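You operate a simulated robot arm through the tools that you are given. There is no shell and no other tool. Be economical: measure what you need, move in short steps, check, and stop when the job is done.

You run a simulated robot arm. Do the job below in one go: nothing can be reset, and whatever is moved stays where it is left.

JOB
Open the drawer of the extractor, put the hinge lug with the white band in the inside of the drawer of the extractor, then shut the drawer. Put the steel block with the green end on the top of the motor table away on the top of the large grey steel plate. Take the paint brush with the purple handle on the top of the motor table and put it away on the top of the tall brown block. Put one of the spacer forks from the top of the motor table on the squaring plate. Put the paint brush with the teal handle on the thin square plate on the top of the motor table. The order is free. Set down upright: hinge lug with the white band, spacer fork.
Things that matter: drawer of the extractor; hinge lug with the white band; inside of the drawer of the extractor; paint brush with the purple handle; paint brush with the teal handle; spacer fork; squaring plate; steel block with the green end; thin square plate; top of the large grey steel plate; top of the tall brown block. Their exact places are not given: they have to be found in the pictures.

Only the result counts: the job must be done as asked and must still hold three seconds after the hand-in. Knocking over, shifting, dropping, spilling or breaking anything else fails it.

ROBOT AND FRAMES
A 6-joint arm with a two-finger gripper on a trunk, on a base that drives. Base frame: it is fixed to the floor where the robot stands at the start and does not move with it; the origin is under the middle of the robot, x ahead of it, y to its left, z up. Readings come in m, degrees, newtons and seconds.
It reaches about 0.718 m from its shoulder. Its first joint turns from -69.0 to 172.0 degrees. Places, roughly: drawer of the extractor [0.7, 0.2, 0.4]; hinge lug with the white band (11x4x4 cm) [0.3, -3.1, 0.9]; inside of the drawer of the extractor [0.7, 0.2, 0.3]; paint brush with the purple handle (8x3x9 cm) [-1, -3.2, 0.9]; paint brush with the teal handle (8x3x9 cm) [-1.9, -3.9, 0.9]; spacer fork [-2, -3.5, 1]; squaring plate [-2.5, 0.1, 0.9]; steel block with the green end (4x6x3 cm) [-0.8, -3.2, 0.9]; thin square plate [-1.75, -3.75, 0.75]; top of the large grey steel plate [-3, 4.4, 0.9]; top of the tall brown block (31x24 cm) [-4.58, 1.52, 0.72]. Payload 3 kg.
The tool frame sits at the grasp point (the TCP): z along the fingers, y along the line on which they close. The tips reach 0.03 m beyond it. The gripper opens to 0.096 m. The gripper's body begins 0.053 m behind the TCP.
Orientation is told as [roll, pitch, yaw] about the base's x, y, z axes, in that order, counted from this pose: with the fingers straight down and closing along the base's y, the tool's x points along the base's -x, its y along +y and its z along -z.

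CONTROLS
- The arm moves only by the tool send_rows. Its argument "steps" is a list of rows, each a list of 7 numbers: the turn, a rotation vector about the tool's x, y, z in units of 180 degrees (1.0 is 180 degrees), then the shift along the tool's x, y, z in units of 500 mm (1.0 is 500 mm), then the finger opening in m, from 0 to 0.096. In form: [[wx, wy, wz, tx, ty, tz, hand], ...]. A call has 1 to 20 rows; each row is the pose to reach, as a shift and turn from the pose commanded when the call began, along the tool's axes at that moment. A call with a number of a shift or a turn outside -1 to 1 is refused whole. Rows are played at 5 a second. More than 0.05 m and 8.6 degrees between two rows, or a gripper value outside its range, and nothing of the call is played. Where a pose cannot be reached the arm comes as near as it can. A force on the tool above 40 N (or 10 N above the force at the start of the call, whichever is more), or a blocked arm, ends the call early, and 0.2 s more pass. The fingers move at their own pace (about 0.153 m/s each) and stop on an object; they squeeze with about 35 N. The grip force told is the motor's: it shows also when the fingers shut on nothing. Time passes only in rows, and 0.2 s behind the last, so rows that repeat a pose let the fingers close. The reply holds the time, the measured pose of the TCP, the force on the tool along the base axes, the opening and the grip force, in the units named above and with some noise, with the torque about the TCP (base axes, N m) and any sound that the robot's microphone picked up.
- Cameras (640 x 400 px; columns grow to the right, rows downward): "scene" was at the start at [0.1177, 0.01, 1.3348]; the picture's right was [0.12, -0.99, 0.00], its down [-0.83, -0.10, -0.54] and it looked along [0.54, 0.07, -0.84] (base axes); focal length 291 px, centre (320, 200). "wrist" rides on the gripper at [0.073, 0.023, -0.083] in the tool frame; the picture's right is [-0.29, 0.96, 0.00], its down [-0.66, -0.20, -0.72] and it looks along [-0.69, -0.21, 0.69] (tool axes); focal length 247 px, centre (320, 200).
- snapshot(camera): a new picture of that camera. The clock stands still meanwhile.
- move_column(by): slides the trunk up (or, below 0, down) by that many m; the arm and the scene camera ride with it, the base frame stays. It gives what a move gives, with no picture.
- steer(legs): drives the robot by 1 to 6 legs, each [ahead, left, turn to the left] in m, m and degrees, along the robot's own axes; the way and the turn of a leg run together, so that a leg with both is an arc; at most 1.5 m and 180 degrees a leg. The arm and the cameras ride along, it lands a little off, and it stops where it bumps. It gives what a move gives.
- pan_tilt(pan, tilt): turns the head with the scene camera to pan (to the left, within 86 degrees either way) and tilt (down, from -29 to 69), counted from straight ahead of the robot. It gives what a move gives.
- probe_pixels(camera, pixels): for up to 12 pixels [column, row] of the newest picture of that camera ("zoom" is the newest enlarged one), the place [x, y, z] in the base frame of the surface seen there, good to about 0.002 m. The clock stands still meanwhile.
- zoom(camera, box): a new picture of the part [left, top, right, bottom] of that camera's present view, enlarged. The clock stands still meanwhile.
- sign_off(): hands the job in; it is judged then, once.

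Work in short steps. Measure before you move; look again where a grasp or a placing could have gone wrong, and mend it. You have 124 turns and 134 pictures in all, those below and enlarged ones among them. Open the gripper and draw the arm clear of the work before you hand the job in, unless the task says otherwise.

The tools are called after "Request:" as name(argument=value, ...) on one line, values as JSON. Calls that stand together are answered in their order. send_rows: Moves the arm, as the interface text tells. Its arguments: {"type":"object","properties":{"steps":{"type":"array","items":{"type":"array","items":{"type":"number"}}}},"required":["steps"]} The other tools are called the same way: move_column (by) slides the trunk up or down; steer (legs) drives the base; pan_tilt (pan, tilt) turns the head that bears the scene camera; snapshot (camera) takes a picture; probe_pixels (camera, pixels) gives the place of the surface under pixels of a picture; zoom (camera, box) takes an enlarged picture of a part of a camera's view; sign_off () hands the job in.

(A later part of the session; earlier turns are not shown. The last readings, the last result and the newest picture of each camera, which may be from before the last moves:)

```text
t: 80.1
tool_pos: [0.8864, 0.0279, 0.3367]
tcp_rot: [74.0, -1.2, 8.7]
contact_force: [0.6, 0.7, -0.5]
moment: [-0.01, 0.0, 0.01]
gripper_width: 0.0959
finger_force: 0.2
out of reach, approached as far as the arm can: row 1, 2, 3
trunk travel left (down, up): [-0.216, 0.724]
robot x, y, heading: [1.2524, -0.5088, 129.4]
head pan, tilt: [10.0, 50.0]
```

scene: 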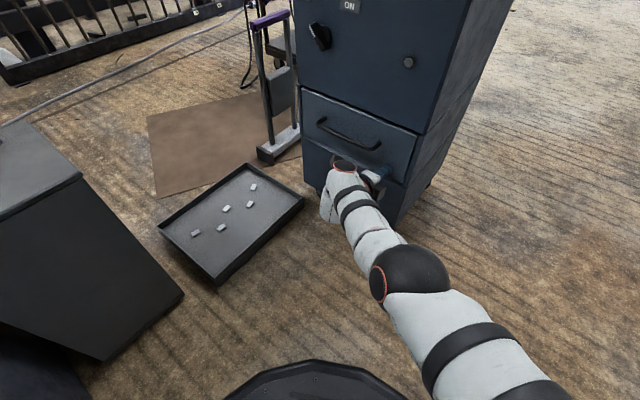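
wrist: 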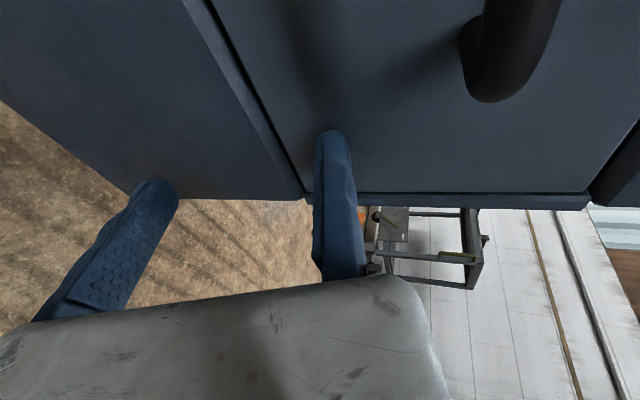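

The arm can't pull back in this posture, so I drive the base back 0.15 m along the face normal, then untwist the wrist.

Request:
steer(legs=[[-0.14, 0.07, 0]])

Request:
send_rows(steps=[[0.041, 0, 0, 0, 0, 0, 0.05], [0.082, 0, 0, 0, 0, 0, 0.02], [0.123, 0, 0, 0, 0, 0, 0], [0.164, 0, 0, 0, 0, 0, 0], [0.205, 0, 0, 0, 0, 0, 0], [0.246, 0, 0, 0, 0, 0, 0], [0.287, 0, 0, 0, 0, 0, 0], [0.328, 0, 0, 0, 0, 0, 0], [0.369, 0, 0, 0, 0, 0, 0], [0.411, 0, 0, 0, 0, 0, 0]])

```text
t: 81.5
tool_pos: [0.9251, -0.1264, 0.3359]
tcp_rot: [74.0, -1.2, 8.7]
contact_force: [0.1, 0.2, 0.7]
moment: [0.01, 0.0, 0.0]
gripper_width: 0.096
finger_force: 0.1
trunk travel left (down, up): [-0.216, 0.724]
robot x, y, heading: [1.2877, -0.66, 129.5]
head pan, tilt: [10.0, 50.0]
```

```text
t: 83.7
tool_pos: [0.977, -0.2517, 0.3622]
tcp_rot: [2.6, -3.0, 8.8]
contact_force: [0.4, -0.3, 1.7]
moment: [0.01, 0.03, -0.01]
gripper_width: 0.0
finger_force: 33.1
out of reach, approached as far as the arm can: row 1, 2, 3, 4, 6, 7, 8, 9, 10
trunk travel left (down, up): [-0.216, 0.724]
robot x, y, heading: [1.2914, -0.661, 129.2]
head pan, tilt: [10.0, 50.0]
```

Now yaw back to ≈101° and raise the trunk 0.25 m.

Request:
send_rows(steps=[[0, 0, -0.0465, 0, 0, 0, 0], [0, 0, -0.093, 0, 0, 0, 0], [0, 0, -0.1395, 0, 0, 0, 0], [0, 0, -0.186, 0, 0, 0, 0], [0, 0, -0.2325, 0, 0, 0, 0], [0, 0, -0.279, 0, 0, 0, 0], [0, 0, -0.3255, 0, 0, 0, 0], [0, 0, -0.372, 0, 0, 0, 0], [0, 0, -0.4185, 0, 0, 0, 0], [0, 0, -0.465, 0, 0, 0, 0], [0, 0, -0.511, 0, 0, 0, 0]])

Request:
move_column(by=0.25)

Request:
snapshot(camera="scene")

Request:
probe_pixels(camera="scene", pixels=[[320, 200]])

```text
t: 86.1
tool_pos: [0.9752, -0.2492, 0.3595]
tcp_rot: [-3.3, -2.6, 100.9]
contact_force: [0.0, -0.1, -0.1]
moment: [0.01, -0.01, -0.01]
gripper_width: 0.0
finger_force: 33.1
trunk travel left (down, up): [-0.216, 0.724]
robot x, y, heading: [1.2879, -0.6667, 129.2]
head pan, tilt: [10.0, 50.0]
```

```text
t: 88.7
tool_pos: [0.9743, -0.2488, 0.6099]
tcp_rot: [-3.4, -2.6, 100.8]
contact_force: [0.4, -0.5, 0.2]
moment: [0.02, 0.02, 0.02]
gripper_width: 0.0001
finger_force: 32.9
trunk travel left (down, up): [-0.466, 0.474]
robot x, y, heading: [1.2933, -0.6616, 129.6]
head pan, tilt: [10.0, 50.0]
```

```text
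98 pictures are left
```

scene: 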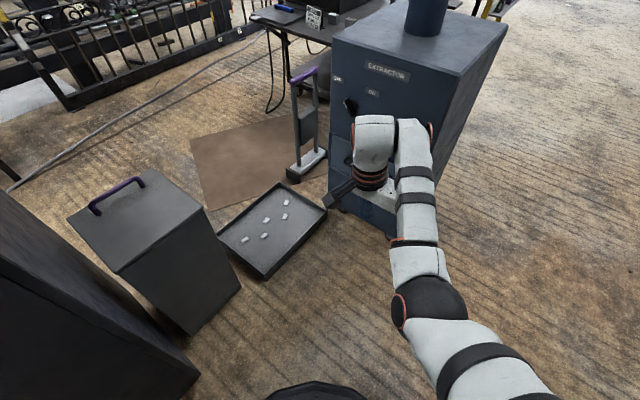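

```text
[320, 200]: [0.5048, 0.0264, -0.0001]
```

Now drive ahead 0.22 m so the handle is in comfortable reach, lower the trunk 0.12 m (TCP stays in front of the face at z≈0.49), and look.

Request:
steer(legs=[[0.22, 0, 0]])

Request:
move_column(by=-0.1)

Request:
snapshot(camera="wrist")

```text
t: 90.4
tool_pos: [0.8325, -0.0779, 0.609]
tcp_rot: [-3.3, -2.6, 101.0]
contact_force: [0.1, 0.7, 0.0]
moment: [-0.06, 0.02, -0.03]
gripper_width: 0.0
finger_force: 32.8
trunk travel left (down, up): [-0.466, 0.474]
robot x, y, heading: [1.151, -0.4893, 129.6]
head pan, tilt: [10.0, 50.0]
```

```text
t: 91.7
tool_pos: [0.8323, -0.0782, 0.5091]
tcp_rot: [-3.3, -2.6, 101.0]
contact_force: [-0.5, -1.0, 0.5]
moment: [-0.01, -0.01, 0.02]
gripper_width: 0.0001
finger_force: 32.4
trunk travel left (down, up): [-0.366, 0.574]
robot x, y, heading: [1.1502, -0.4902, 129.6]
head pan, tilt: [10.0, 50.0]
```

```text
97 pictures are left
```

wrist: 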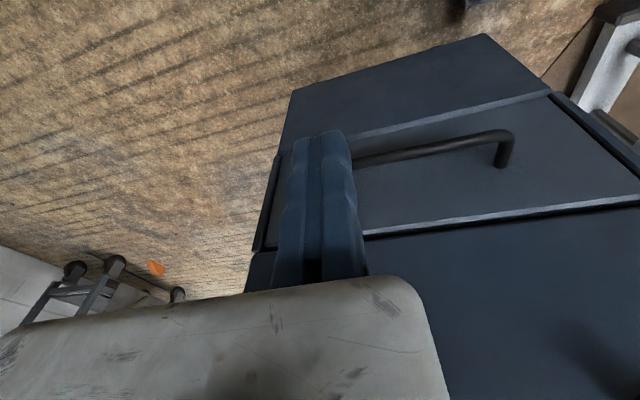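

The bar is in close view; measuring bar and face precisely.

Request:
probe_pixels(camera="wrist", pixels=[[380, 157], [430, 148], [470, 140], [430, 153], [470, 145], [500, 163], [430, 190], [480, 180], [400, 195], [505, 137], [430, 143], [600, 200]])

Request:
zoom(camera="wrist", box=[350, 100, 550, 225])

```text
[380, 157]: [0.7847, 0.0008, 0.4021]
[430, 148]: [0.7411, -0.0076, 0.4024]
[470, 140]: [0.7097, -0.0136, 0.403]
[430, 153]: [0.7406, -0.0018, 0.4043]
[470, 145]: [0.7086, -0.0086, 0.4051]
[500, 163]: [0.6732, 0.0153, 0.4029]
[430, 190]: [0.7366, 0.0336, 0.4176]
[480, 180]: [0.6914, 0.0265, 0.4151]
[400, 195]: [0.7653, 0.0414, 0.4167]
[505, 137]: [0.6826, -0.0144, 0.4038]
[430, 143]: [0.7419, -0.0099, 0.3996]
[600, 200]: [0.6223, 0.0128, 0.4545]
```

```text
3.20 times, centred on (450, 162) of wrist
```

zoom: 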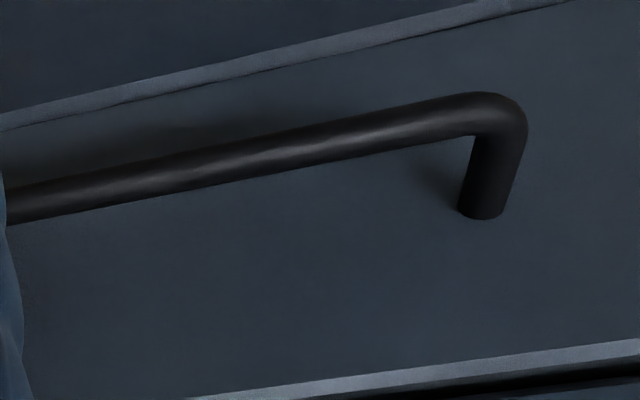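

Bar centre ≈(0.755,0.000,0.399), 37 mm off the face, 31 mm gap behind. Pose the closed fingers above the gap, tilted 20° toward the face.

Request:
send_rows(steps=[[-0.006, -0.032, 0, -0.055, 0.042, 0.0, 0], [-0.012, -0.064, 0, -0.11, 0.085, 0.02, 0], [-0.0183, -0.0967, 0, -0.165, 0.127, 0.06, 0], [-0.0183, -0.0967, 0, -0.165, 0.127, 0.075, 0]])

Request:
snapshot(camera="wrist")

```text
t: 92.7
tool_pos: [0.7763, -0.012, 0.4781]
tcp_rot: [-0.1, -20.2, 101.4]
contact_force: [0.3, 1.0, 0.3]
moment: [-0.04, 0.02, -0.04]
gripper_width: 0.0001
finger_force: 33.7
out of reach, approached as far as the arm can: row 3, 4
trunk travel left (down, up): [-0.366, 0.574]
robot x, y, heading: [1.1475, -0.4933, 129.3]
head pan, tilt: [10.0, 50.0]
```

```text
95 pictures are left
```

wrist: 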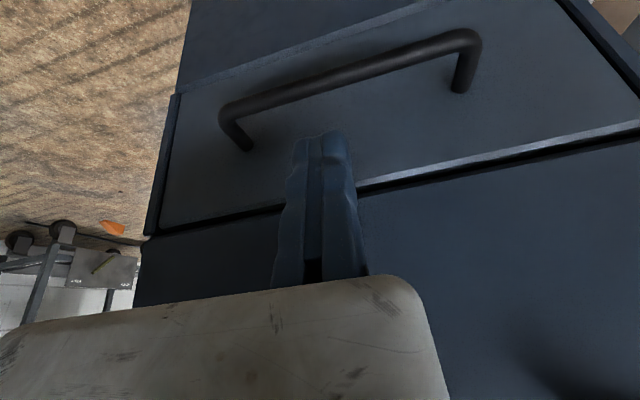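

Just short on reach. Pull out 6 cm, drive the base 6 cm closer, then re-approach.

Request:
send_rows(steps=[[0, 0, 0, 0.056, 0, -0.02, 0], [0, 0, 0, 0.113, 0, -0.041, 0]])

Request:
steer(legs=[[0.06, 0, 0]])

```text
t: 93.3
tool_pos: [0.793, -0.051, 0.4859]
tcp_rot: [-0.4, -22.0, 100.4]
contact_force: [-0.5, 0.0, 0.1]
moment: [-0.01, 0.0, 0.0]
gripper_width: 0.0
finger_force: 33.9
trunk travel left (down, up): [-0.366, 0.574]
robot x, y, heading: [1.1469, -0.489, 129.4]
head pan, tilt: [10.0, 50.0]
```

```text
t: 94.3
tool_pos: [0.7583, -0.0054, 0.4783]
tcp_rot: [-1.2, -21.3, 100.4]
contact_force: [0.0, -0.7, -0.1]
moment: [0.03, -0.02, -0.04]
gripper_width: 0.0001
finger_force: 33.3
trunk travel left (down, up): [-0.366, 0.574]
robot x, y, heading: [1.1107, -0.4454, 129.7]
head pan, tilt: [10.0, 50.0]
```

TCP is practically on the insertion axis. Slide 6.6 cm along the fingers to hook behind the bar.

Request:
send_rows(steps=[[0, 0, 0, 0.004, 0.003, 0.035, 0], [0, 0, 0, 0.007, 0.003, 0.07, 0], [0, 0, 0, 0.007, 0.003, 0.105, 0], [0, 0, 0, 0.007, 0.003, 0.132, 0]])

Request:
snapshot(camera="wrist")

```text
t: 95.3
tool_pos: [0.7547, 0.0141, 0.4162]
tcp_rot: [-1.1, -21.3, 100.5]
contact_force: [-0.3, -0.2, -0.5]
moment: [0.02, 0.0, -0.01]
gripper_width: 0.0005
finger_force: 32.9
trunk travel left (down, up): [-0.366, 0.574]
robot x, y, heading: [1.1094, -0.4435, 129.3]
head pan, tilt: [10.0, 50.0]
```

```text
94 pictures are left
```

wrist: 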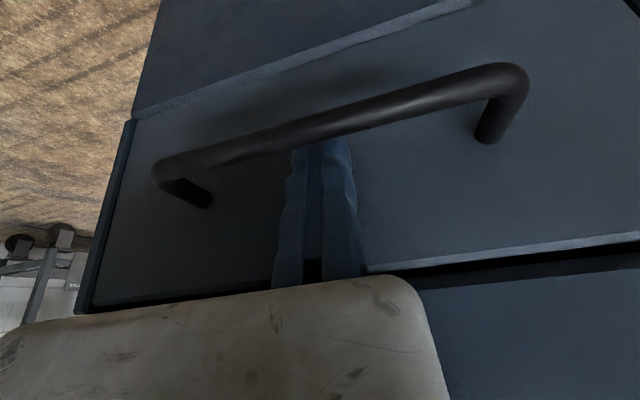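

Fingers are hooked behind the bar. Pull outward along the face normal, 12 cm first.

Request:
send_rows(steps=[[0, 0, 0, 0.03, 0, -0.012, 0], [0, 0, 0, 0.06, 0, -0.023, 0], [0, 0, 0, 0.095, 0, -0.037, 0], [0, 0, 0, 0.13, 0, -0.05, 0], [0, 0, 0, 0.165, 0, -0.064, 0], [0, 0, 0, 0.2, 0, -0.078, 0], [0, 0, 0, 0.24, 0, -0.093, 0]])

Request:
snapshot(camera="wrist")

```text
t: 97.1
tool_pos: [0.8185, 0.019, 0.4105]
tcp_rot: [-5.5, -27.4, 99.0]
contact_force: [-14.4, 0.4, 1.5]
moment: [-0.35, 0.22, 0.1]
gripper_width: 0.0061
finger_force: 32.9
out of reach, approached as far as the arm can: row 4, 5, 6, 7
trunk travel left (down, up): [-0.366, 0.574]
robot x, y, heading: [1.1082, -0.4429, 129.6]
head pan, tilt: [10.0, 50.0]
stopped in row 7: the arm was blocked; the commanded pose is now the measured one
```

```text
93 pictures are left
```

wrist: 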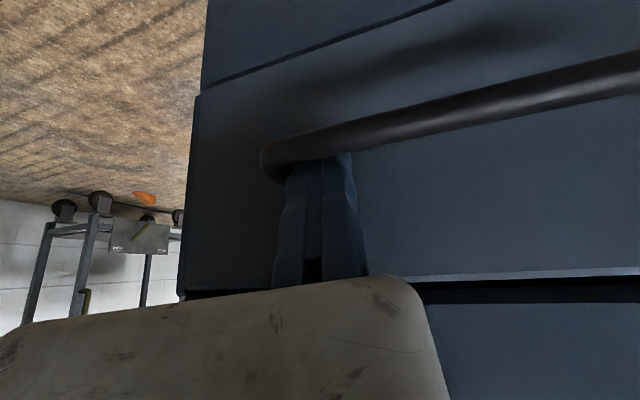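

The arm can't fold further inward (it slid along the bar to the leg), but it's still hooked. Pull by driving the base 0.1 m along the normal.

Request:
steer(legs=[[-0.088, 0.047, 0]])

Request:
snapshot(camera="wrist")

Request:
snapshot(camera="scene")

```text
t: 98.2
tool_pos: [0.8428, -0.0776, 0.4119]
tcp_rot: [-5.7, -27.3, 98.8]
contact_force: [-0.2, 0.4, 6.6]
moment: [-0.05, -0.03, 0.0]
gripper_width: 0.0
finger_force: 33.2
trunk travel left (down, up): [-0.366, 0.574]
robot x, y, heading: [1.1297, -0.5413, 129.3]
head pan, tilt: [10.0, 50.0]
```

```text
92 pictures are left
```

wrist: 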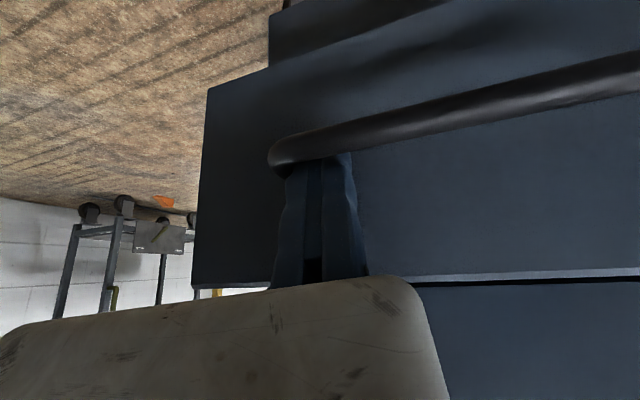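

```text
91 pictures are left
```

scene: 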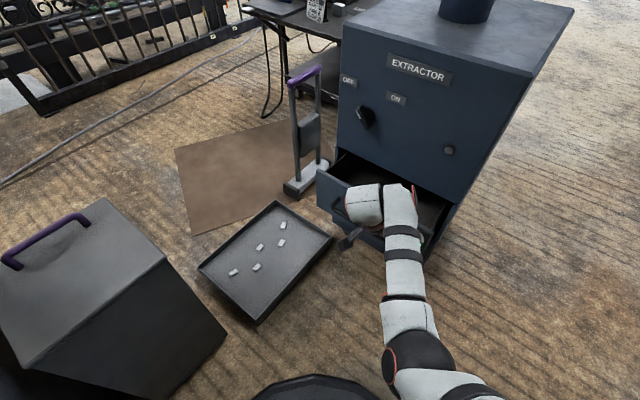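

The drawer is coming out (~10 cm). Pull 12 cm more.

Request:
steer(legs=[[-0.106, 0.056, 0]])

Request:
snapshot(camera="scene")

```text
t: 99.5
tool_pos: [0.8642, -0.1952, 0.4105]
tcp_rot: [-5.8, -27.5, 98.7]
contact_force: [-0.6, -0.4, 5.8]
moment: [-0.04, 0.0, 0.0]
gripper_width: 0.0062
finger_force: 32.4
trunk travel left (down, up): [-0.366, 0.574]
robot x, y, heading: [1.1538, -0.6586, 129.7]
head pan, tilt: [10.0, 50.0]
```

```text
90 pictures are left
```

scene: 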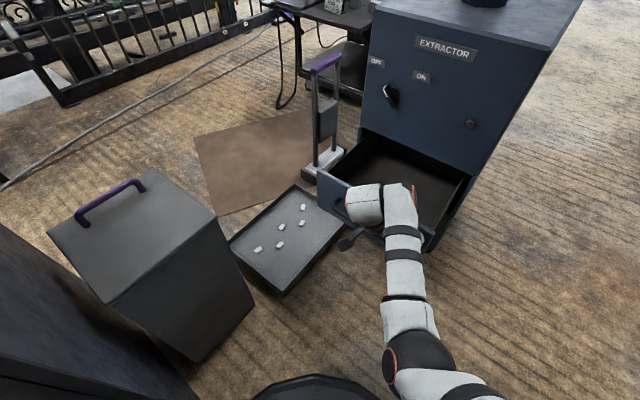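

Drawer open about 21 cm, plenty for the lug. Lift straight up with the trunk to unhook, then look into the drawer.

Request:
move_column(by=0.3)

Request:
steer(legs=[[-0.1, -0.15, 0]])

Request:
pan_tilt(pan=25, tilt=50)

Request:
snapshot(camera="scene")

```text
t: 102.5
tool_pos: [0.8652, -0.1938, 0.7105]
tcp_rot: [-5.8, -27.4, 98.7]
contact_force: [-0.2, -0.3, 0.5]
moment: [0.02, -0.02, 0.01]
gripper_width: 0.0
finger_force: 33.4
trunk travel left (down, up): [-0.666, 0.274]
robot x, y, heading: [1.1526, -0.6562, 129.6]
head pan, tilt: [10.0, 50.0]
```

```text
t: 104.0
tool_pos: [1.0442, -0.1768, 0.7105]
tcp_rot: [-5.8, -27.5, 98.6]
contact_force: [-0.5, -0.1, 0.6]
moment: [-0.03, 0.0, 0.01]
gripper_width: 0.0001
finger_force: 33.1
trunk travel left (down, up): [-0.666, 0.274]
robot x, y, heading: [1.3333, -0.6384, 129.6]
head pan, tilt: [10.0, 50.0]
```

```text
t: 104.8
tool_pos: [1.0436, -0.1766, 0.7107]
tcp_rot: [-5.7, -27.5, 98.7]
contact_force: [0.1, -0.5, -0.3]
moment: [0.0, 0.01, 0.01]
gripper_width: 0.0
finger_force: 33.3
trunk travel left (down, up): [-0.666, 0.274]
robot x, y, heading: [1.3324, -0.6413, 129.3]
head pan, tilt: [25.0, 50.0]
```

```text
89 pictures are left
```

scene: 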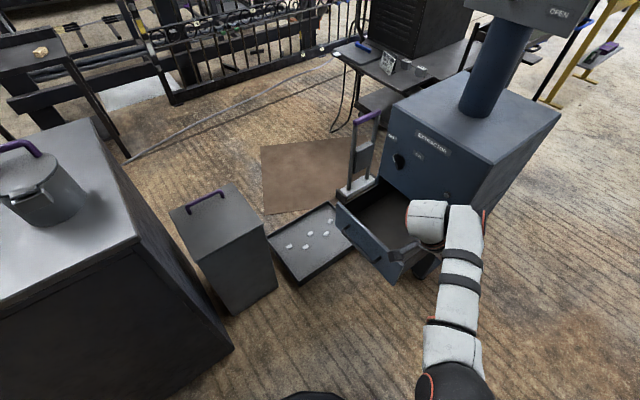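

Probing the drawer's inside and front, and leveling the tool.

Request:
probe_pixels(camera="scene", pixels=[[345, 210], [400, 258], [385, 210], [375, 230], [395, 190], [400, 240], [380, 200], [410, 250]])

Request:
send_rows(steps=[[-0.008, 0.038, 0, 0, 0, 0, 0], [-0.016, 0.077, 0, 0, 0, 0, 0.05], [-0.024, 0.115, 0, 0, 0, 0, 0.096], [-0.032, 0.153, 0, 0, 0, 0, 0.096]])

Request:
send_rows(steps=[[0, 0, -0.04, 0, 0, 0, 0.096], [0, 0, -0.08, 0, 0, 0, 0.096], [0, 0, -0.12, 0, 0, 0, 0.096], [0, 0, -0.17, 0, 0, 0, 0.096]])

```text
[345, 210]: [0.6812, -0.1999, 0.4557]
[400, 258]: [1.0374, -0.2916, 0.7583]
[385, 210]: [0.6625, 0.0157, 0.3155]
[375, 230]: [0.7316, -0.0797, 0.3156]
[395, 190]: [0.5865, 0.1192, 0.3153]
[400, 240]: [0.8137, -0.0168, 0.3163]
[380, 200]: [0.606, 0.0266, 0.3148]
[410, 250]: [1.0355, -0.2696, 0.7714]
```

```text
t: 105.8
tool_pos: [1.0354, -0.2316, 0.7208]
tcp_rot: [-1.9, -5.4, 97.4]
contact_force: [1.5, -0.4, 0.5]
moment: [-0.01, -0.02, -0.02]
gripper_width: 0.0961
finger_force: 0.0
out of reach, approached as far as the arm can: row 3, 4
trunk travel left (down, up): [-0.666, 0.274]
robot x, y, heading: [1.3324, -0.6406, 129.2]
head pan, tilt: [25.0, 50.0]
```

```text
refused: row 4 steps farther than a row can; nothing moved
```

Drawer floor z≈0.315; drop spot ≈(0.78,−0.08). Finish leveling, raise the trunk for the bench, then drive: turn right, back down the east side, and over to the lug bench.

Request:
send_rows(steps=[[-0.01, 0.03, -0.04, 0, 0, 0, 0.096], [-0.01, 0.03, -0.08, 0, 0, 0, 0.096], [-0.01, 0.03, -0.12, 0, 0, 0, 0.096], [-0.01, 0.03, -0.165, 0, 0, 0, 0.096]])

Request:
steer(legs=[[0, 0, -110], [0, 0, -109], [1.25, 0, 0], [0, -1.05, 0]])

Request:
move_column(by=0.27)

Request:
pan_tilt(pan=5, tilt=40)

Request:
snapshot(camera="scene")

```text
refused: row 1 steps farther than a row can; nothing moved
```

```text
t: 126.0
tool_pos: [0.3285, -2.4074, 0.721]
tcp_rot: [-2.1, -5.3, -119.7]
contact_force: [0.5, 0.5, 0.4]
moment: [0.01, -0.04, -0.01]
gripper_width: 0.0959
finger_force: 0.0
trunk travel left (down, up): [-0.666, 0.274]
robot x, y, heading: [0.3387, -1.899, -87.6]
head pan, tilt: [25.0, 50.0]
```

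```text
t: 128.7
tool_pos: [0.3282, -2.4069, 0.9902]
tcp_rot: [-2.0, -5.2, -119.6]
contact_force: [0.3, -0.6, 0.3]
moment: [-0.01, 0.01, -0.02]
gripper_width: 0.0961
finger_force: 0.0
trunk travel left (down, up): [-0.936, 0.004]
robot x, y, heading: [0.3413, -1.9018, -87.9]
head pan, tilt: [25.0, 50.0]
```

```text
t: 129.6
tool_pos: [0.3276, -2.4085, 0.9901]
tcp_rot: [-2.0, -5.2, -119.7]
contact_force: [-0.5, 0.0, 0.1]
moment: [0.02, -0.04, -0.01]
gripper_width: 0.0961
finger_force: 0.2
trunk travel left (down, up): [-0.936, 0.004]
robot x, y, heading: [0.3383, -1.9013, -87.6]
head pan, tilt: [5.0, 40.0]
```

```text
88 pictures are left
```

scene: 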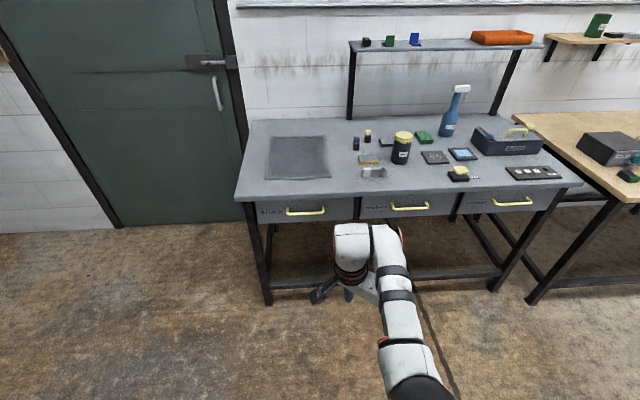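

Zoom on the lug around (373,172) and measure it and its neighbours.

Request:
zoom(camera="scene", box=[345, 150, 409, 190])

Request:
probe_pixels(camera="zoom", pixels=[[180, 180], [180, 215], [290, 180], [370, 180], [395, 200], [190, 240], [300, 245], [380, 250], [150, 130], [340, 130], [170, 160], [330, 160]])

```text
10.00 times, centred on (377, 170) of scene
```

zoom: 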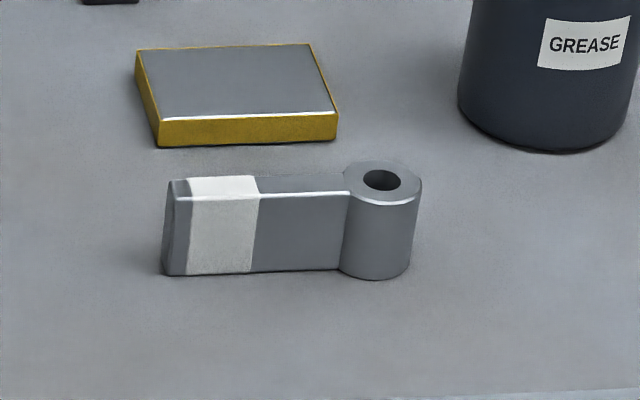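

```text
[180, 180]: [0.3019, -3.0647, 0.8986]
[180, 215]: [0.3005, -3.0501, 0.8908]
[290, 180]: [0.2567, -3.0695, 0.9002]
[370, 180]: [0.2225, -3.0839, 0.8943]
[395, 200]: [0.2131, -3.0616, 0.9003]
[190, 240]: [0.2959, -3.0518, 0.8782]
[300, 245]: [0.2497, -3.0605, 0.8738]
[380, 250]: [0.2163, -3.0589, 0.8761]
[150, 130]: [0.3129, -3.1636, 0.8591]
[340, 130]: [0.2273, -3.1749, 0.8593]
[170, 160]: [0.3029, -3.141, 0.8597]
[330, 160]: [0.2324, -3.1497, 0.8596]
```

Lug: body axis along (0.98,0.2), boss at (0.215,−3.079), top z 0.90, table 0.86. Turn the wrist so it closes across the body, raise the hand 0.1 m, drive in 0.6 m.

Request:
send_rows(steps=[[-0.011, 0.026, 0.03, 0, 0, -0.03, 0.096], [-0.011, 0.029, 0.072, 0, 0, -0.06, 0.096], [-0.011, 0.029, 0.114, 0, 0, -0.09, 0.096], [-0.011, 0.029, 0.156, 0, 0, -0.12, 0.096], [-0.011, 0.029, 0.198, 0, 0, -0.15, 0.096], [-0.011, 0.029, 0.24, 0, 0, -0.18, 0.096], [-0.011, 0.029, 0.272, 0, 0, -0.2, 0.096]])

Request:
steer(legs=[[0.56, 0, 0]])

Request:
snapshot(camera="wrist")

```text
t: 131.2
tool_pos: [0.3537, -2.3934, 1.0856]
tcp_rot: [2.7, -0.2, -168.8]
contact_force: [0.0, 0.1, -0.6]
moment: [0.01, 0.0, 0.0]
gripper_width: 0.0958
finger_force: 0.0
out of reach, approached as far as the arm can: row 1, 2, 3, 4, 5, 6, 7
trunk travel left (down, up): [-0.936, 0.004]
robot x, y, heading: [0.3388, -1.9003, -87.9]
head pan, tilt: [5.0, 40.0]
```

```text
t: 134.3
tool_pos: [0.3759, -2.9395, 1.0849]
tcp_rot: [2.5, -0.4, -168.6]
contact_force: [-0.4, -0.7, -0.4]
moment: [0.01, 0.0, 0.01]
gripper_width: 0.0958
finger_force: 0.2
trunk travel left (down, up): [-0.936, 0.004]
robot x, y, heading: [0.3601, -2.4475, -87.4]
head pan, tilt: [5.0, 40.0]
```

```text
86 pictures are left
```

wrist: 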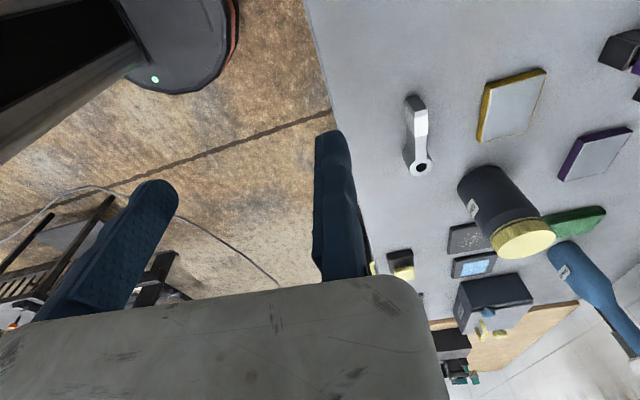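

Good view of the lug. Re-probing it from the wrist camera.

Request:
probe_pixels(camera="wrist", pixels=[[413, 160], [428, 160], [421, 158], [421, 175], [411, 125], [426, 125], [420, 125], [412, 98], [406, 130]])

Request:
move_column(by=-0.1)

```text
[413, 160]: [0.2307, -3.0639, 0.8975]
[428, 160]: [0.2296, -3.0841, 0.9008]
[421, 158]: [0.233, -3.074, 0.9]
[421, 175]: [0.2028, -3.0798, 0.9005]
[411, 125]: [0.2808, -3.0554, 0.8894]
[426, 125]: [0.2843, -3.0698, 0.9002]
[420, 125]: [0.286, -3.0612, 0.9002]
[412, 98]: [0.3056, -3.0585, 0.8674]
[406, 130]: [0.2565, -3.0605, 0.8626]
```

```text
t: 135.6
tool_pos: [0.3775, -2.9409, 0.9855]
tcp_rot: [2.4, -0.5, -168.4]
contact_force: [0.2, -0.6, 0.4]
moment: [0.01, -0.05, 0.05]
gripper_width: 0.096
finger_force: 0.1
trunk travel left (down, up): [-0.836, 0.104]
robot x, y, heading: [0.3652, -2.4452, -87.5]
head pan, tilt: [5.0, 40.0]
```

Grip point (0.258,−3.070). Hover above it.

Request:
send_rows(steps=[[0, 0, 0, -0.07, 0.05, 0.0, 0.096], [0, 0, 0, -0.14, 0.1, 0.0, 0.096], [0, 0, 0, -0.21, 0.15, 0.0, 0.096], [0.014, 0, 0, -0.286, 0.204, 0.0, 0.096], [0.014, 0, 0, -0.286, 0.204, 0.06, 0.096]])

Request:
snapshot(camera="wrist")

```text
t: 136.8
tool_pos: [0.3276, -2.9719, 0.9729]
tcp_rot: [0.7, -6.8, -168.5]
contact_force: [1.0, 0.0, -0.6]
moment: [0.01, -0.02, 0.0]
gripper_width: 0.0963
finger_force: 0.0
out of reach, approached as far as the arm can: row 1, 2, 3, 4, 5
trunk travel left (down, up): [-0.836, 0.104]
robot x, y, heading: [0.3639, -2.4486, -87.2]
head pan, tilt: [5.0, 40.0]
```

```text
85 pictures are left
```

wrist: 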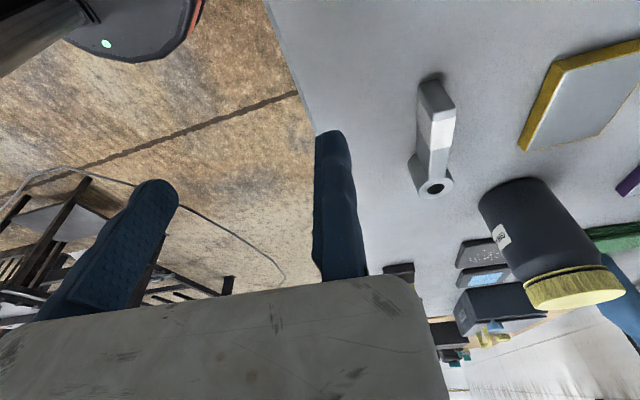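

Odd reach limits; I look at my own arm to locate the shoulder.

Request:
pan_tilt(pan=-40, tilt=60)

Request:
snapshot(camera="scene")

Request:
probe_pixels(camera="scene", pixels=[[540, 270], [400, 320], [320, 230], [230, 200], [190, 180], [460, 250], [580, 330], [280, 200], [250, 150], [350, 250], [500, 230], [620, 380]])

```text
t: 138.0
tool_pos: [0.3267, -2.9718, 0.9716]
tcp_rot: [0.7, -6.7, -168.5]
contact_force: [0.0, -1.0, -0.6]
moment: [-0.01, -0.01, 0.01]
gripper_width: 0.096
finger_force: 0.1
trunk travel left (down, up): [-0.836, 0.104]
robot x, y, heading: [0.3672, -2.4468, -87.5]
head pan, tilt: [-40.0, 60.0]
```

```text
84 pictures are left
```

scene: 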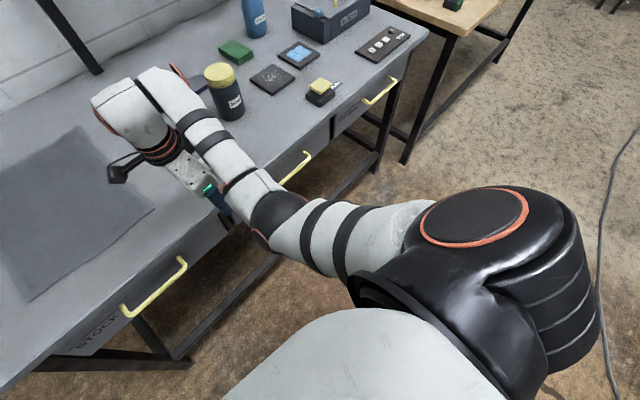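

```text
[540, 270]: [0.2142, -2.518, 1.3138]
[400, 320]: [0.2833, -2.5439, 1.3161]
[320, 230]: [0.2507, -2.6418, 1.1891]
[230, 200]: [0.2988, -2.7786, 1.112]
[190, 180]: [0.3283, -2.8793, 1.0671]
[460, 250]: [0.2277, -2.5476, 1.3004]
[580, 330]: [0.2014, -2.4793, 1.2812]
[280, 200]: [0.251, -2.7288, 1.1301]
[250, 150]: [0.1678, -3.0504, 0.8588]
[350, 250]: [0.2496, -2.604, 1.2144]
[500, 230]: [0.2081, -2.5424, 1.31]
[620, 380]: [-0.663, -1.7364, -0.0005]
```

Shoulder is near (0.22,−2.53,1.25). The arm seems happier with the shoulder high above the work, so raise the trunk fully and check the base's front clearance.

Request:
move_column(by=0.1)

Request:
snapshot(camera="wrist")

Request:
probe_pixels(camera="wrist", pixels=[[185, 40], [170, 20], [190, 10], [100, 40], [275, 60], [290, 90], [160, 60]])

```text
t: 139.3
tool_pos: [0.3271, -2.9719, 1.072]
tcp_rot: [0.7, -6.7, -168.5]
contact_force: [-0.1, -0.1, -0.2]
moment: [-0.01, -0.02, 0.02]
gripper_width: 0.096
finger_force: 0.1
trunk travel left (down, up): [-0.936, 0.004]
robot x, y, heading: [0.3618, -2.4496, -87.3]
head pan, tilt: [-40.0, 60.0]
```

```text
83 pictures are left
```

wrist: 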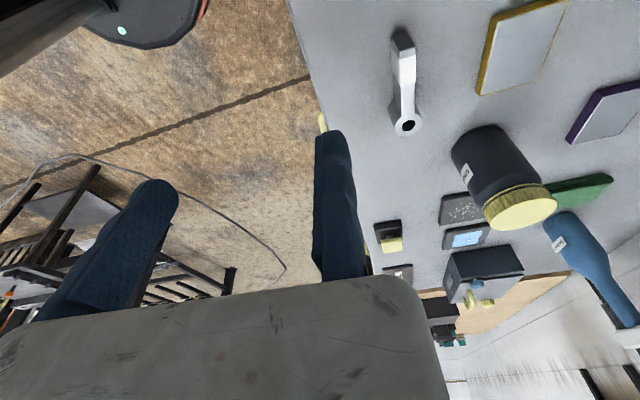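

```text
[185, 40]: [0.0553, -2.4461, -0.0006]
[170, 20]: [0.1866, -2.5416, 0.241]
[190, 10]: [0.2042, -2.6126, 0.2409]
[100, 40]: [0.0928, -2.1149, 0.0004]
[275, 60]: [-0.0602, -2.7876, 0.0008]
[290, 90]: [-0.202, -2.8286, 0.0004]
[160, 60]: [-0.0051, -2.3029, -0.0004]
```

Base radius ≈0.23 m, so 0.1 m more ahead is safe. Drive, then move over the lug and down to z≈0.93.

Request:
steer(legs=[[0.1, 0, 0]])

Request:
send_rows(steps=[[0, 0.018, 0, -0.04, 0, 0.06, 0.096], [0, 0.037, 0, -0.08, -0.01, 0.12, 0.096], [0, 0.037, 0, -0.12, -0.02, 0.18, 0.096], [0, 0.037, 0, -0.135, -0.028, 0.24, 0.096]])

```text
t: 140.4
tool_pos: [0.3308, -3.0696, 1.0729]
tcp_rot: [0.8, -6.9, -168.6]
contact_force: [0.0, 0.1, -0.9]
moment: [0.0, 0.0, 0.01]
gripper_width: 0.0961
finger_force: 0.0
trunk travel left (down, up): [-0.936, 0.004]
robot x, y, heading: [0.3694, -2.5474, -87.6]
head pan, tilt: [-40.0, 60.0]
```

```text
t: 141.4
tool_pos: [0.3375, -3.024, 0.9879]
tcp_rot: [0.9, -4.5, -168.5]
contact_force: [0.0, 0.0, -0.4]
moment: [-0.02, 0.02, 0.02]
gripper_width: 0.0961
finger_force: 0.1
out of reach, approached as far as the arm can: row 1, 2, 3, 4
trunk travel left (down, up): [-0.936, 0.004]
robot x, y, heading: [0.3692, -2.5507, -87.6]
head pan, tilt: [-40.0, 60.0]
```

It resists moving to the robot's right: probably the first joint's −69° limit. I'll put the target more to the robot's left: raise a bit, strafe right 0.2 m.

Request:
send_rows(steps=[[0, 0, 0, 0, 0, -0.05, 0.096], [0, 0, 0, 0, 0, -0.1, 0.096]])

Request:
steer(legs=[[0, -0.2, 0]])

```text
t: 142.0
tool_pos: [0.3418, -3.0228, 1.0367]
tcp_rot: [0.9, -4.5, -168.5]
contact_force: [0.6, 0.6, 0.0]
moment: [-0.01, 0.01, -0.03]
gripper_width: 0.0959
finger_force: 0.0
trunk travel left (down, up): [-0.936, 0.004]
robot x, y, heading: [0.3662, -2.5503, -87.1]
head pan, tilt: [-40.0, 60.0]
```

```text
t: 143.7
tool_pos: [0.1449, -3.0324, 1.0378]
tcp_rot: [0.9, -4.6, -168.0]
contact_force: [-0.5, 0.4, -0.4]
moment: [-0.04, 0.03, 0.01]
gripper_width: 0.0961
finger_force: 0.0
trunk travel left (down, up): [-0.936, 0.004]
robot x, y, heading: [0.1632, -2.5627, -87.0]
head pan, tilt: [-40.0, 60.0]
```

Now move left toward the hover above the lug.

Request:
send_rows(steps=[[0, 0.012, 0, 0.05, 0.03, 0, 0.096], [0, 0.025, 0, 0.1, 0.06, 0.02, 0.096], [0, 0.025, 0, 0.15, 0.09, 0.06, 0.096], [0, 0.025, 0, 0.206, 0.119, 0.11, 0.096], [0, 0.025, 0, 0.206, 0.119, 0.17, 0.096]])

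Request:
snapshot(camera="wrist")

```text
t: 144.8
tool_pos: [0.2421, -3.0513, 0.9644]
tcp_rot: [1.9, -1.1, -168.5]
contact_force: [-1.0, -1.1, -0.1]
moment: [0.0, 0.02, 0.0]
gripper_width: 0.096
finger_force: 0.1
out of reach, approached as far as the arm can: row 2, 3, 4, 5
trunk travel left (down, up): [-0.936, 0.004]
robot x, y, heading: [0.1609, -2.558, -86.9]
head pan, tilt: [-40.0, 60.0]
```

```text
82 pictures are left
```

wrist: 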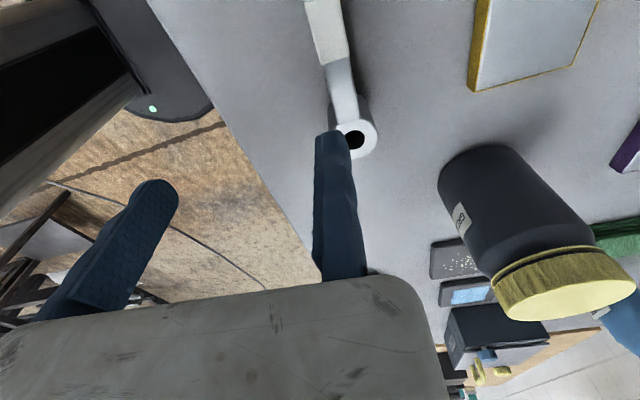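

Nearly there; it's now plain reach. Raise the hand 8 cm, lower the trunk 10 cm, then shift the last 2–3 cm.

Request:
send_rows(steps=[[0, 0, 0, 0, 0, -0.08, 0.096], [0, 0, 0, 0, 0, -0.17, 0.096]])

Request:
move_column(by=-0.1)

Request:
send_rows(steps=[[0, 0, 0, 0.012, 0.02, 0, 0.096], [0.01, 0, 0, 0.024, 0.042, 0, 0.096]])

```text
t: 145.7
tool_pos: [0.2092, -3.0595, 1.034]
tcp_rot: [0.3, -2.8, -170.4]
contact_force: [0.8, 0.5, 0.6]
moment: [0.0, -0.01, -0.01]
gripper_width: 0.0957
finger_force: 0.2
out of reach, approached as far as the arm can: row 2
trunk travel left (down, up): [-0.936, 0.004]
robot x, y, heading: [0.1602, -2.5629, -86.9]
head pan, tilt: [-40.0, 60.0]
stopped in row 2: the arm was blocked; the commanded pose is now the measured one
```

```text
t: 147.0
tool_pos: [0.2105, -3.0582, 0.9337]
tcp_rot: [0.3, -2.7, -170.2]
contact_force: [0.4, -0.3, -0.2]
moment: [0.01, 0.03, -0.03]
gripper_width: 0.0961
finger_force: 0.0
trunk travel left (down, up): [-0.836, 0.104]
robot x, y, heading: [0.1614, -2.561, -87.0]
head pan, tilt: [-40.0, 60.0]
```

```text
t: 147.6
tool_pos: [0.2299, -3.0658, 0.9355]
tcp_rot: [-1.4, -2.6, -170.0]
contact_force: [0.7, 0.2, -0.5]
moment: [-0.01, -0.01, -0.01]
gripper_width: 0.096
finger_force: 0.1
out of reach, approached as far as the arm can: row 2
trunk travel left (down, up): [-0.836, 0.104]
robot x, y, heading: [0.1634, -2.5612, -87.1]
head pan, tilt: [-40.0, 60.0]
```

Use the base for the rest: strafe left 2.8 cm, nudging forward 0.5 cm.

Request:
steer(legs=[[0.004, 0.027, 0]])

Request:
snapshot(camera="wrist")

```text
t: 148.4
tool_pos: [0.2529, -3.0678, 0.9364]
tcp_rot: [-1.4, -2.6, -170.3]
contact_force: [-0.3, -0.5, 0.7]
moment: [0.01, -0.02, 0.04]
gripper_width: 0.0961
finger_force: 0.1
trunk travel left (down, up): [-0.836, 0.104]
robot x, y, heading: [0.19, -2.563, -87.0]
head pan, tilt: [-40.0, 60.0]
```

```text
81 pictures are left
```

wrist: 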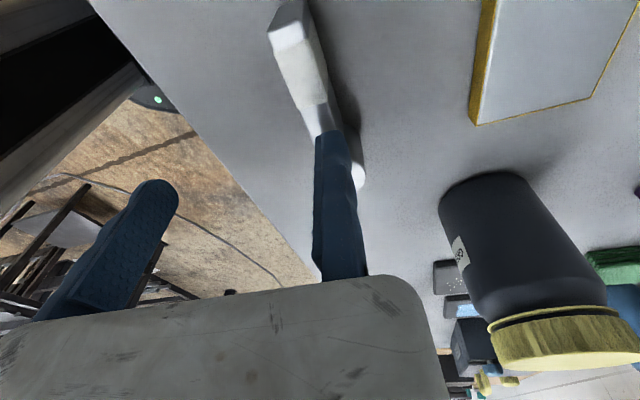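

TCP is centred on the lug body. Lower the trunk 4 cm and close.

Request:
move_column(by=-0.041)

Request:
send_rows(steps=[[0, 0, 0, 0, 0, 0, 0.05], [0, 0, 0, 0, 0, 0, 0.02], [0, 0, 0, 0, 0, 0, 0.01], [0, 0, 0, 0, 0, 0, 0.01], [0, 0, 0, 0, 0, 0, 0.01]])

Request:
snapshot(camera="wrist")

```text
t: 148.9
tool_pos: [0.2566, -3.0708, 0.9298]
tcp_rot: [-0.3, -2.3, -170.2]
contact_force: [-4.3, 6.8, 20.0]
moment: [0.23, -0.08, 0.09]
gripper_width: 0.0959
finger_force: 0.0
trunk travel left (down, up): [-0.822, 0.118]
robot x, y, heading: [0.1934, -2.5582, -87.2]
head pan, tilt: [-40.0, 60.0]
stopped: the force on the tool passed its limit at 47 N (the readings are from after the stop); the commanded pose is now the measured one
```

```text
t: 150.1
tool_pos: [0.2569, -3.0711, 0.9307]
tcp_rot: [-0.2, -2.3, -170.2]
contact_force: [-1.5, -10.1, 26.9]
moment: [-0.29, -0.19, -0.08]
gripper_width: 0.0094
finger_force: 0.0
trunk travel left (down, up): [-0.822, 0.118]
robot x, y, heading: [0.1881, -2.5649, -87.4]
head pan, tilt: [-40.0, 60.0]
```

```text
80 pictures are left
```

wrist: 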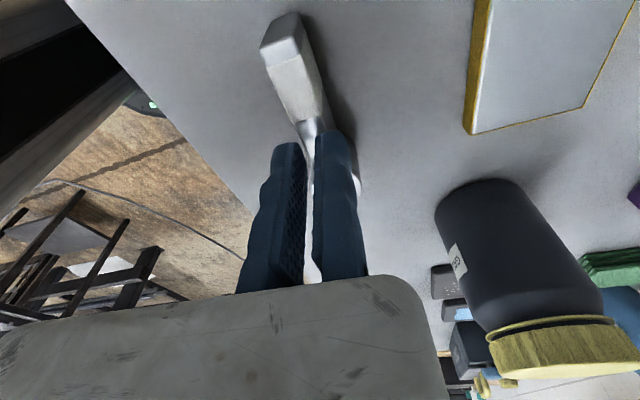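

Contact came early: in this picture the lug sits under the right finger, not between. Lift 4 cm and re-measure it from here.

Request:
move_column(by=0.05)

Request:
send_rows(steps=[[0, 0, 0, 0, 0, 0, 0.05], [0, 0, 0, 0, 0, 0, 0.096], [0, 0, 0, 0, 0, 0, 0.096]])

Request:
snapshot(camera="wrist")

Request:
probe_pixels(camera="wrist", pixels=[[290, 30], [310, 60], [305, 80], [330, 115], [345, 110], [320, 100], [360, 150], [300, 100], [355, 130], [325, 80], [155, 200], [335, 160]])

```text
t: 151.0
tool_pos: [0.2583, -3.0711, 0.9763]
tcp_rot: [-0.7, -2.4, -170.3]
contact_force: [-0.3, 0.1, -0.2]
moment: [0.01, 0.0, 0.03]
gripper_width: 0.0103
finger_force: 0.0
trunk travel left (down, up): [-0.872, 0.068]
robot x, y, heading: [0.1937, -2.5613, -87.1]
head pan, tilt: [-40.0, 60.0]
```

```text
t: 151.8
tool_pos: [0.2574, -3.0712, 0.9785]
tcp_rot: [-0.6, -2.5, -170.2]
contact_force: [0.1, -0.5, -0.2]
moment: [-0.02, -0.03, -0.01]
gripper_width: 0.096
finger_force: 0.1
trunk travel left (down, up): [-0.872, 0.068]
robot x, y, heading: [0.1941, -2.5596, -87.0]
head pan, tilt: [-40.0, 60.0]
```

```text
79 pictures are left
```

wrist: 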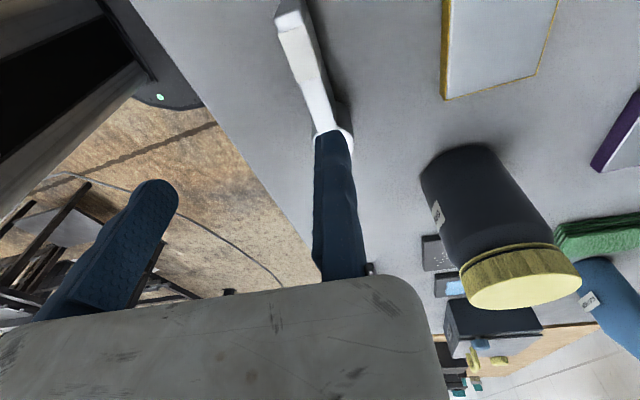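

```text
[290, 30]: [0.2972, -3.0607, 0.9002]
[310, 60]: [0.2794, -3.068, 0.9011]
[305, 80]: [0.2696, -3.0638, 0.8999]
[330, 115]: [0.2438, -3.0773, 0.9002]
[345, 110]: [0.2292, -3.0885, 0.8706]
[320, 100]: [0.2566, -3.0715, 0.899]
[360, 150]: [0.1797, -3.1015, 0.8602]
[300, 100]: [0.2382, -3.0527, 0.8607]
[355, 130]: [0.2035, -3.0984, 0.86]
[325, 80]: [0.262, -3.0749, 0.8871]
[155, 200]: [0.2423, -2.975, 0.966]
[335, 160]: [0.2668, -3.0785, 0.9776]
```

Comparing finger pixels shows the gripper is one-sided: the right finger stays at tool y≈0 and only the left finger opens. So the TCP (fixed jaw face) must sit just beyond the lug's far face: (0.262,−3.0875).

Request:
steer(legs=[[0.016, 0.005, 0]])

Request:
snapshot(camera="wrist")

```text
t: 152.6
tool_pos: [0.2627, -3.0854, 0.9797]
tcp_rot: [-0.4, -2.4, -170.2]
contact_force: [-0.4, 0.9, -0.1]
moment: [-0.02, 0.0, -0.04]
gripper_width: 0.0961
finger_force: 0.1
trunk travel left (down, up): [-0.872, 0.068]
robot x, y, heading: [0.1998, -2.5798, -87.1]
head pan, tilt: [-40.0, 60.0]
```

```text
78 pictures are left
```

wrist: 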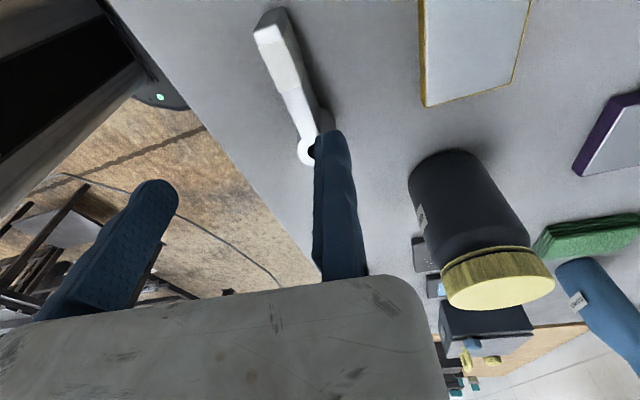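

Check the fixed finger's place against the lug by probing both.

Request:
probe_pixels(camera="wrist", pixels=[[318, 150], [325, 140], [345, 145], [340, 180], [320, 200], [335, 133], [170, 195], [150, 200], [300, 100], [305, 150]])

```text
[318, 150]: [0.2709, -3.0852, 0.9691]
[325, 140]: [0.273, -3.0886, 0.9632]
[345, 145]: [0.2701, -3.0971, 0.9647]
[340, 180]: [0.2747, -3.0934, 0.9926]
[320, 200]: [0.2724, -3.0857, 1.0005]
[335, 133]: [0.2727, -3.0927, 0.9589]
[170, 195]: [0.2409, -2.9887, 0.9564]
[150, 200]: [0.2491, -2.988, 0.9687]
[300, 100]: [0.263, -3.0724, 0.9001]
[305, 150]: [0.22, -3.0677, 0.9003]
```

Confirmed: fixed finger face at y≈−3.0855, 5 mm beyond the lug's far side. Lower 8.5 cm and close.

Request:
move_column(by=-0.084)

Request:
send_rows(steps=[[0, 0, 0, 0, 0, 0, 0.06], [0, 0, 0, 0, 0, 0, 0.03], [0, 0, 0, 0, 0, 0, 0.01], [0, 0, 0, 0, 0, 0, 0.0], [0, 0, 0, 0, 0, 0, 0.0], [0, 0, 0, 0, 0, 0, 0.0]])

Request:
snapshot(camera="wrist")

```text
t: 153.8
tool_pos: [0.2636, -3.0867, 0.8934]
tcp_rot: [-0.6, -2.3, -170.2]
contact_force: [1.1, -0.1, -0.5]
moment: [0.01, 0.02, -0.02]
gripper_width: 0.096
finger_force: 0.0
trunk travel left (down, up): [-0.788, 0.152]
robot x, y, heading: [0.195, -2.5745, -86.9]
head pan, tilt: [-40.0, 60.0]
```

```text
t: 155.2
tool_pos: [0.2637, -3.0869, 0.8939]
tcp_rot: [-0.6, -2.3, -170.2]
contact_force: [0.0, -1.2, 2.6]
moment: [-0.2, 0.27, 0.06]
gripper_width: 0.0159
finger_force: 34.9
trunk travel left (down, up): [-0.788, 0.152]
robot x, y, heading: [0.1989, -2.5749, -87.1]
head pan, tilt: [-40.0, 60.0]
```

```text
77 pictures are left
```

wrist: 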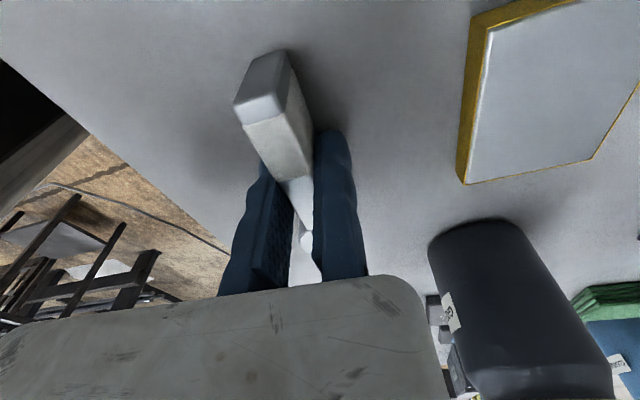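

Lug gripped (width 16 mm). Lift 14 cm, back out, rotate the hand (−55° about tool z) in free space, and drive round to the extractor's east side.

Request:
move_column(by=0.14)

Request:
steer(legs=[[-0.6, 0, 0], [0, 1.35, 0], [0, 0, 110], [0, 0, 106]])

Request:
send_rows(steps=[[0, 0, -0.045, 0, 0, 0, 0], [0, 0, -0.09, 0, 0, 0, 0], [0, 0, -0.135, 0, 0, 0, 0], [0, 0, -0.18, 0, 0, 0, 0], [0, 0, -0.225, 0, 0, 0, 0], [0, 0, -0.265, 0, 0, 0, 0], [0, 0, -0.305, 0, 0, 0, 0]])

Request:
snapshot(camera="wrist")

```text
t: 156.8
tool_pos: [0.2634, -3.0874, 1.0327]
tcp_rot: [-0.6, -2.4, -170.3]
contact_force: [-0.3, 0.2, -6.1]
moment: [-0.04, -0.09, -0.01]
gripper_width: 0.0158
finger_force: 34.7
trunk travel left (down, up): [-0.928, 0.012]
robot x, y, heading: [0.1963, -2.581, -87.0]
head pan, tilt: [-40.0, 60.0]
```

```text
t: 175.8
tool_pos: [1.1516, -1.544, 1.0331]
tcp_rot: [-0.7, -2.3, 48.8]
contact_force: [-0.1, 0.4, -5.9]
moment: [-0.03, 0.05, -0.03]
gripper_width: 0.0157
finger_force: 35.2
trunk travel left (down, up): [-0.928, 0.012]
robot x, y, heading: [1.5226, -1.8994, 131.9]
head pan, tilt: [-40.0, 60.0]
```

```text
t: 177.3
tool_pos: [1.1515, -1.5439, 1.0331]
tcp_rot: [-2.4, -0.9, 103.7]
contact_force: [0.6, -0.8, -5.9]
moment: [-0.07, 0.0, 0.0]
gripper_width: 0.0157
finger_force: 34.7
trunk travel left (down, up): [-0.928, 0.012]
robot x, y, heading: [1.5243, -1.9044, 132.3]
head pan, tilt: [-40.0, 60.0]
```

```text
76 pictures are left
```

wrist: 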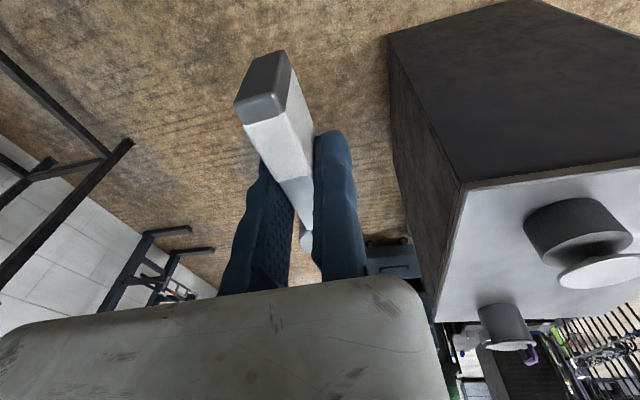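

Now to a staging point near the drawer: trim heading −2.5°, then diagonal drive.

Request:
steer(legs=[[0, 0, -2.5], [1.167, -0.593, 0]])

Request:
pan_tilt(pan=20, tilt=58)

Request:
snapshot(camera="scene")

```text
t: 184.3
tool_pos: [0.9176, -0.2297, 1.0346]
tcp_rot: [-2.4, -1.0, 98.4]
contact_force: [0.3, 0.3, -6.2]
moment: [-0.05, 0.06, 0.01]
gripper_width: 0.0157
finger_force: 34.8
trunk travel left (down, up): [-0.928, 0.012]
robot x, y, heading: [1.2538, -0.6164, 126.8]
head pan, tilt: [-40.0, 60.0]
```

```text
t: 185.6
tool_pos: [0.9188, -0.2299, 1.0335]
tcp_rot: [-2.3, -0.9, 98.4]
contact_force: [-0.1, 0.2, -6.3]
moment: [-0.05, 0.05, 0.05]
gripper_width: 0.0158
finger_force: 34.9
trunk travel left (down, up): [-0.928, 0.012]
robot x, y, heading: [1.2577, -0.6195, 126.7]
head pan, tilt: [20.0, 58.0]
```

```text
75 pictures are left
```

scene: 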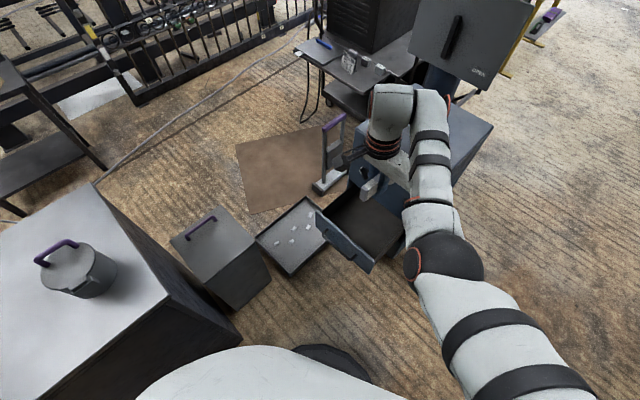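

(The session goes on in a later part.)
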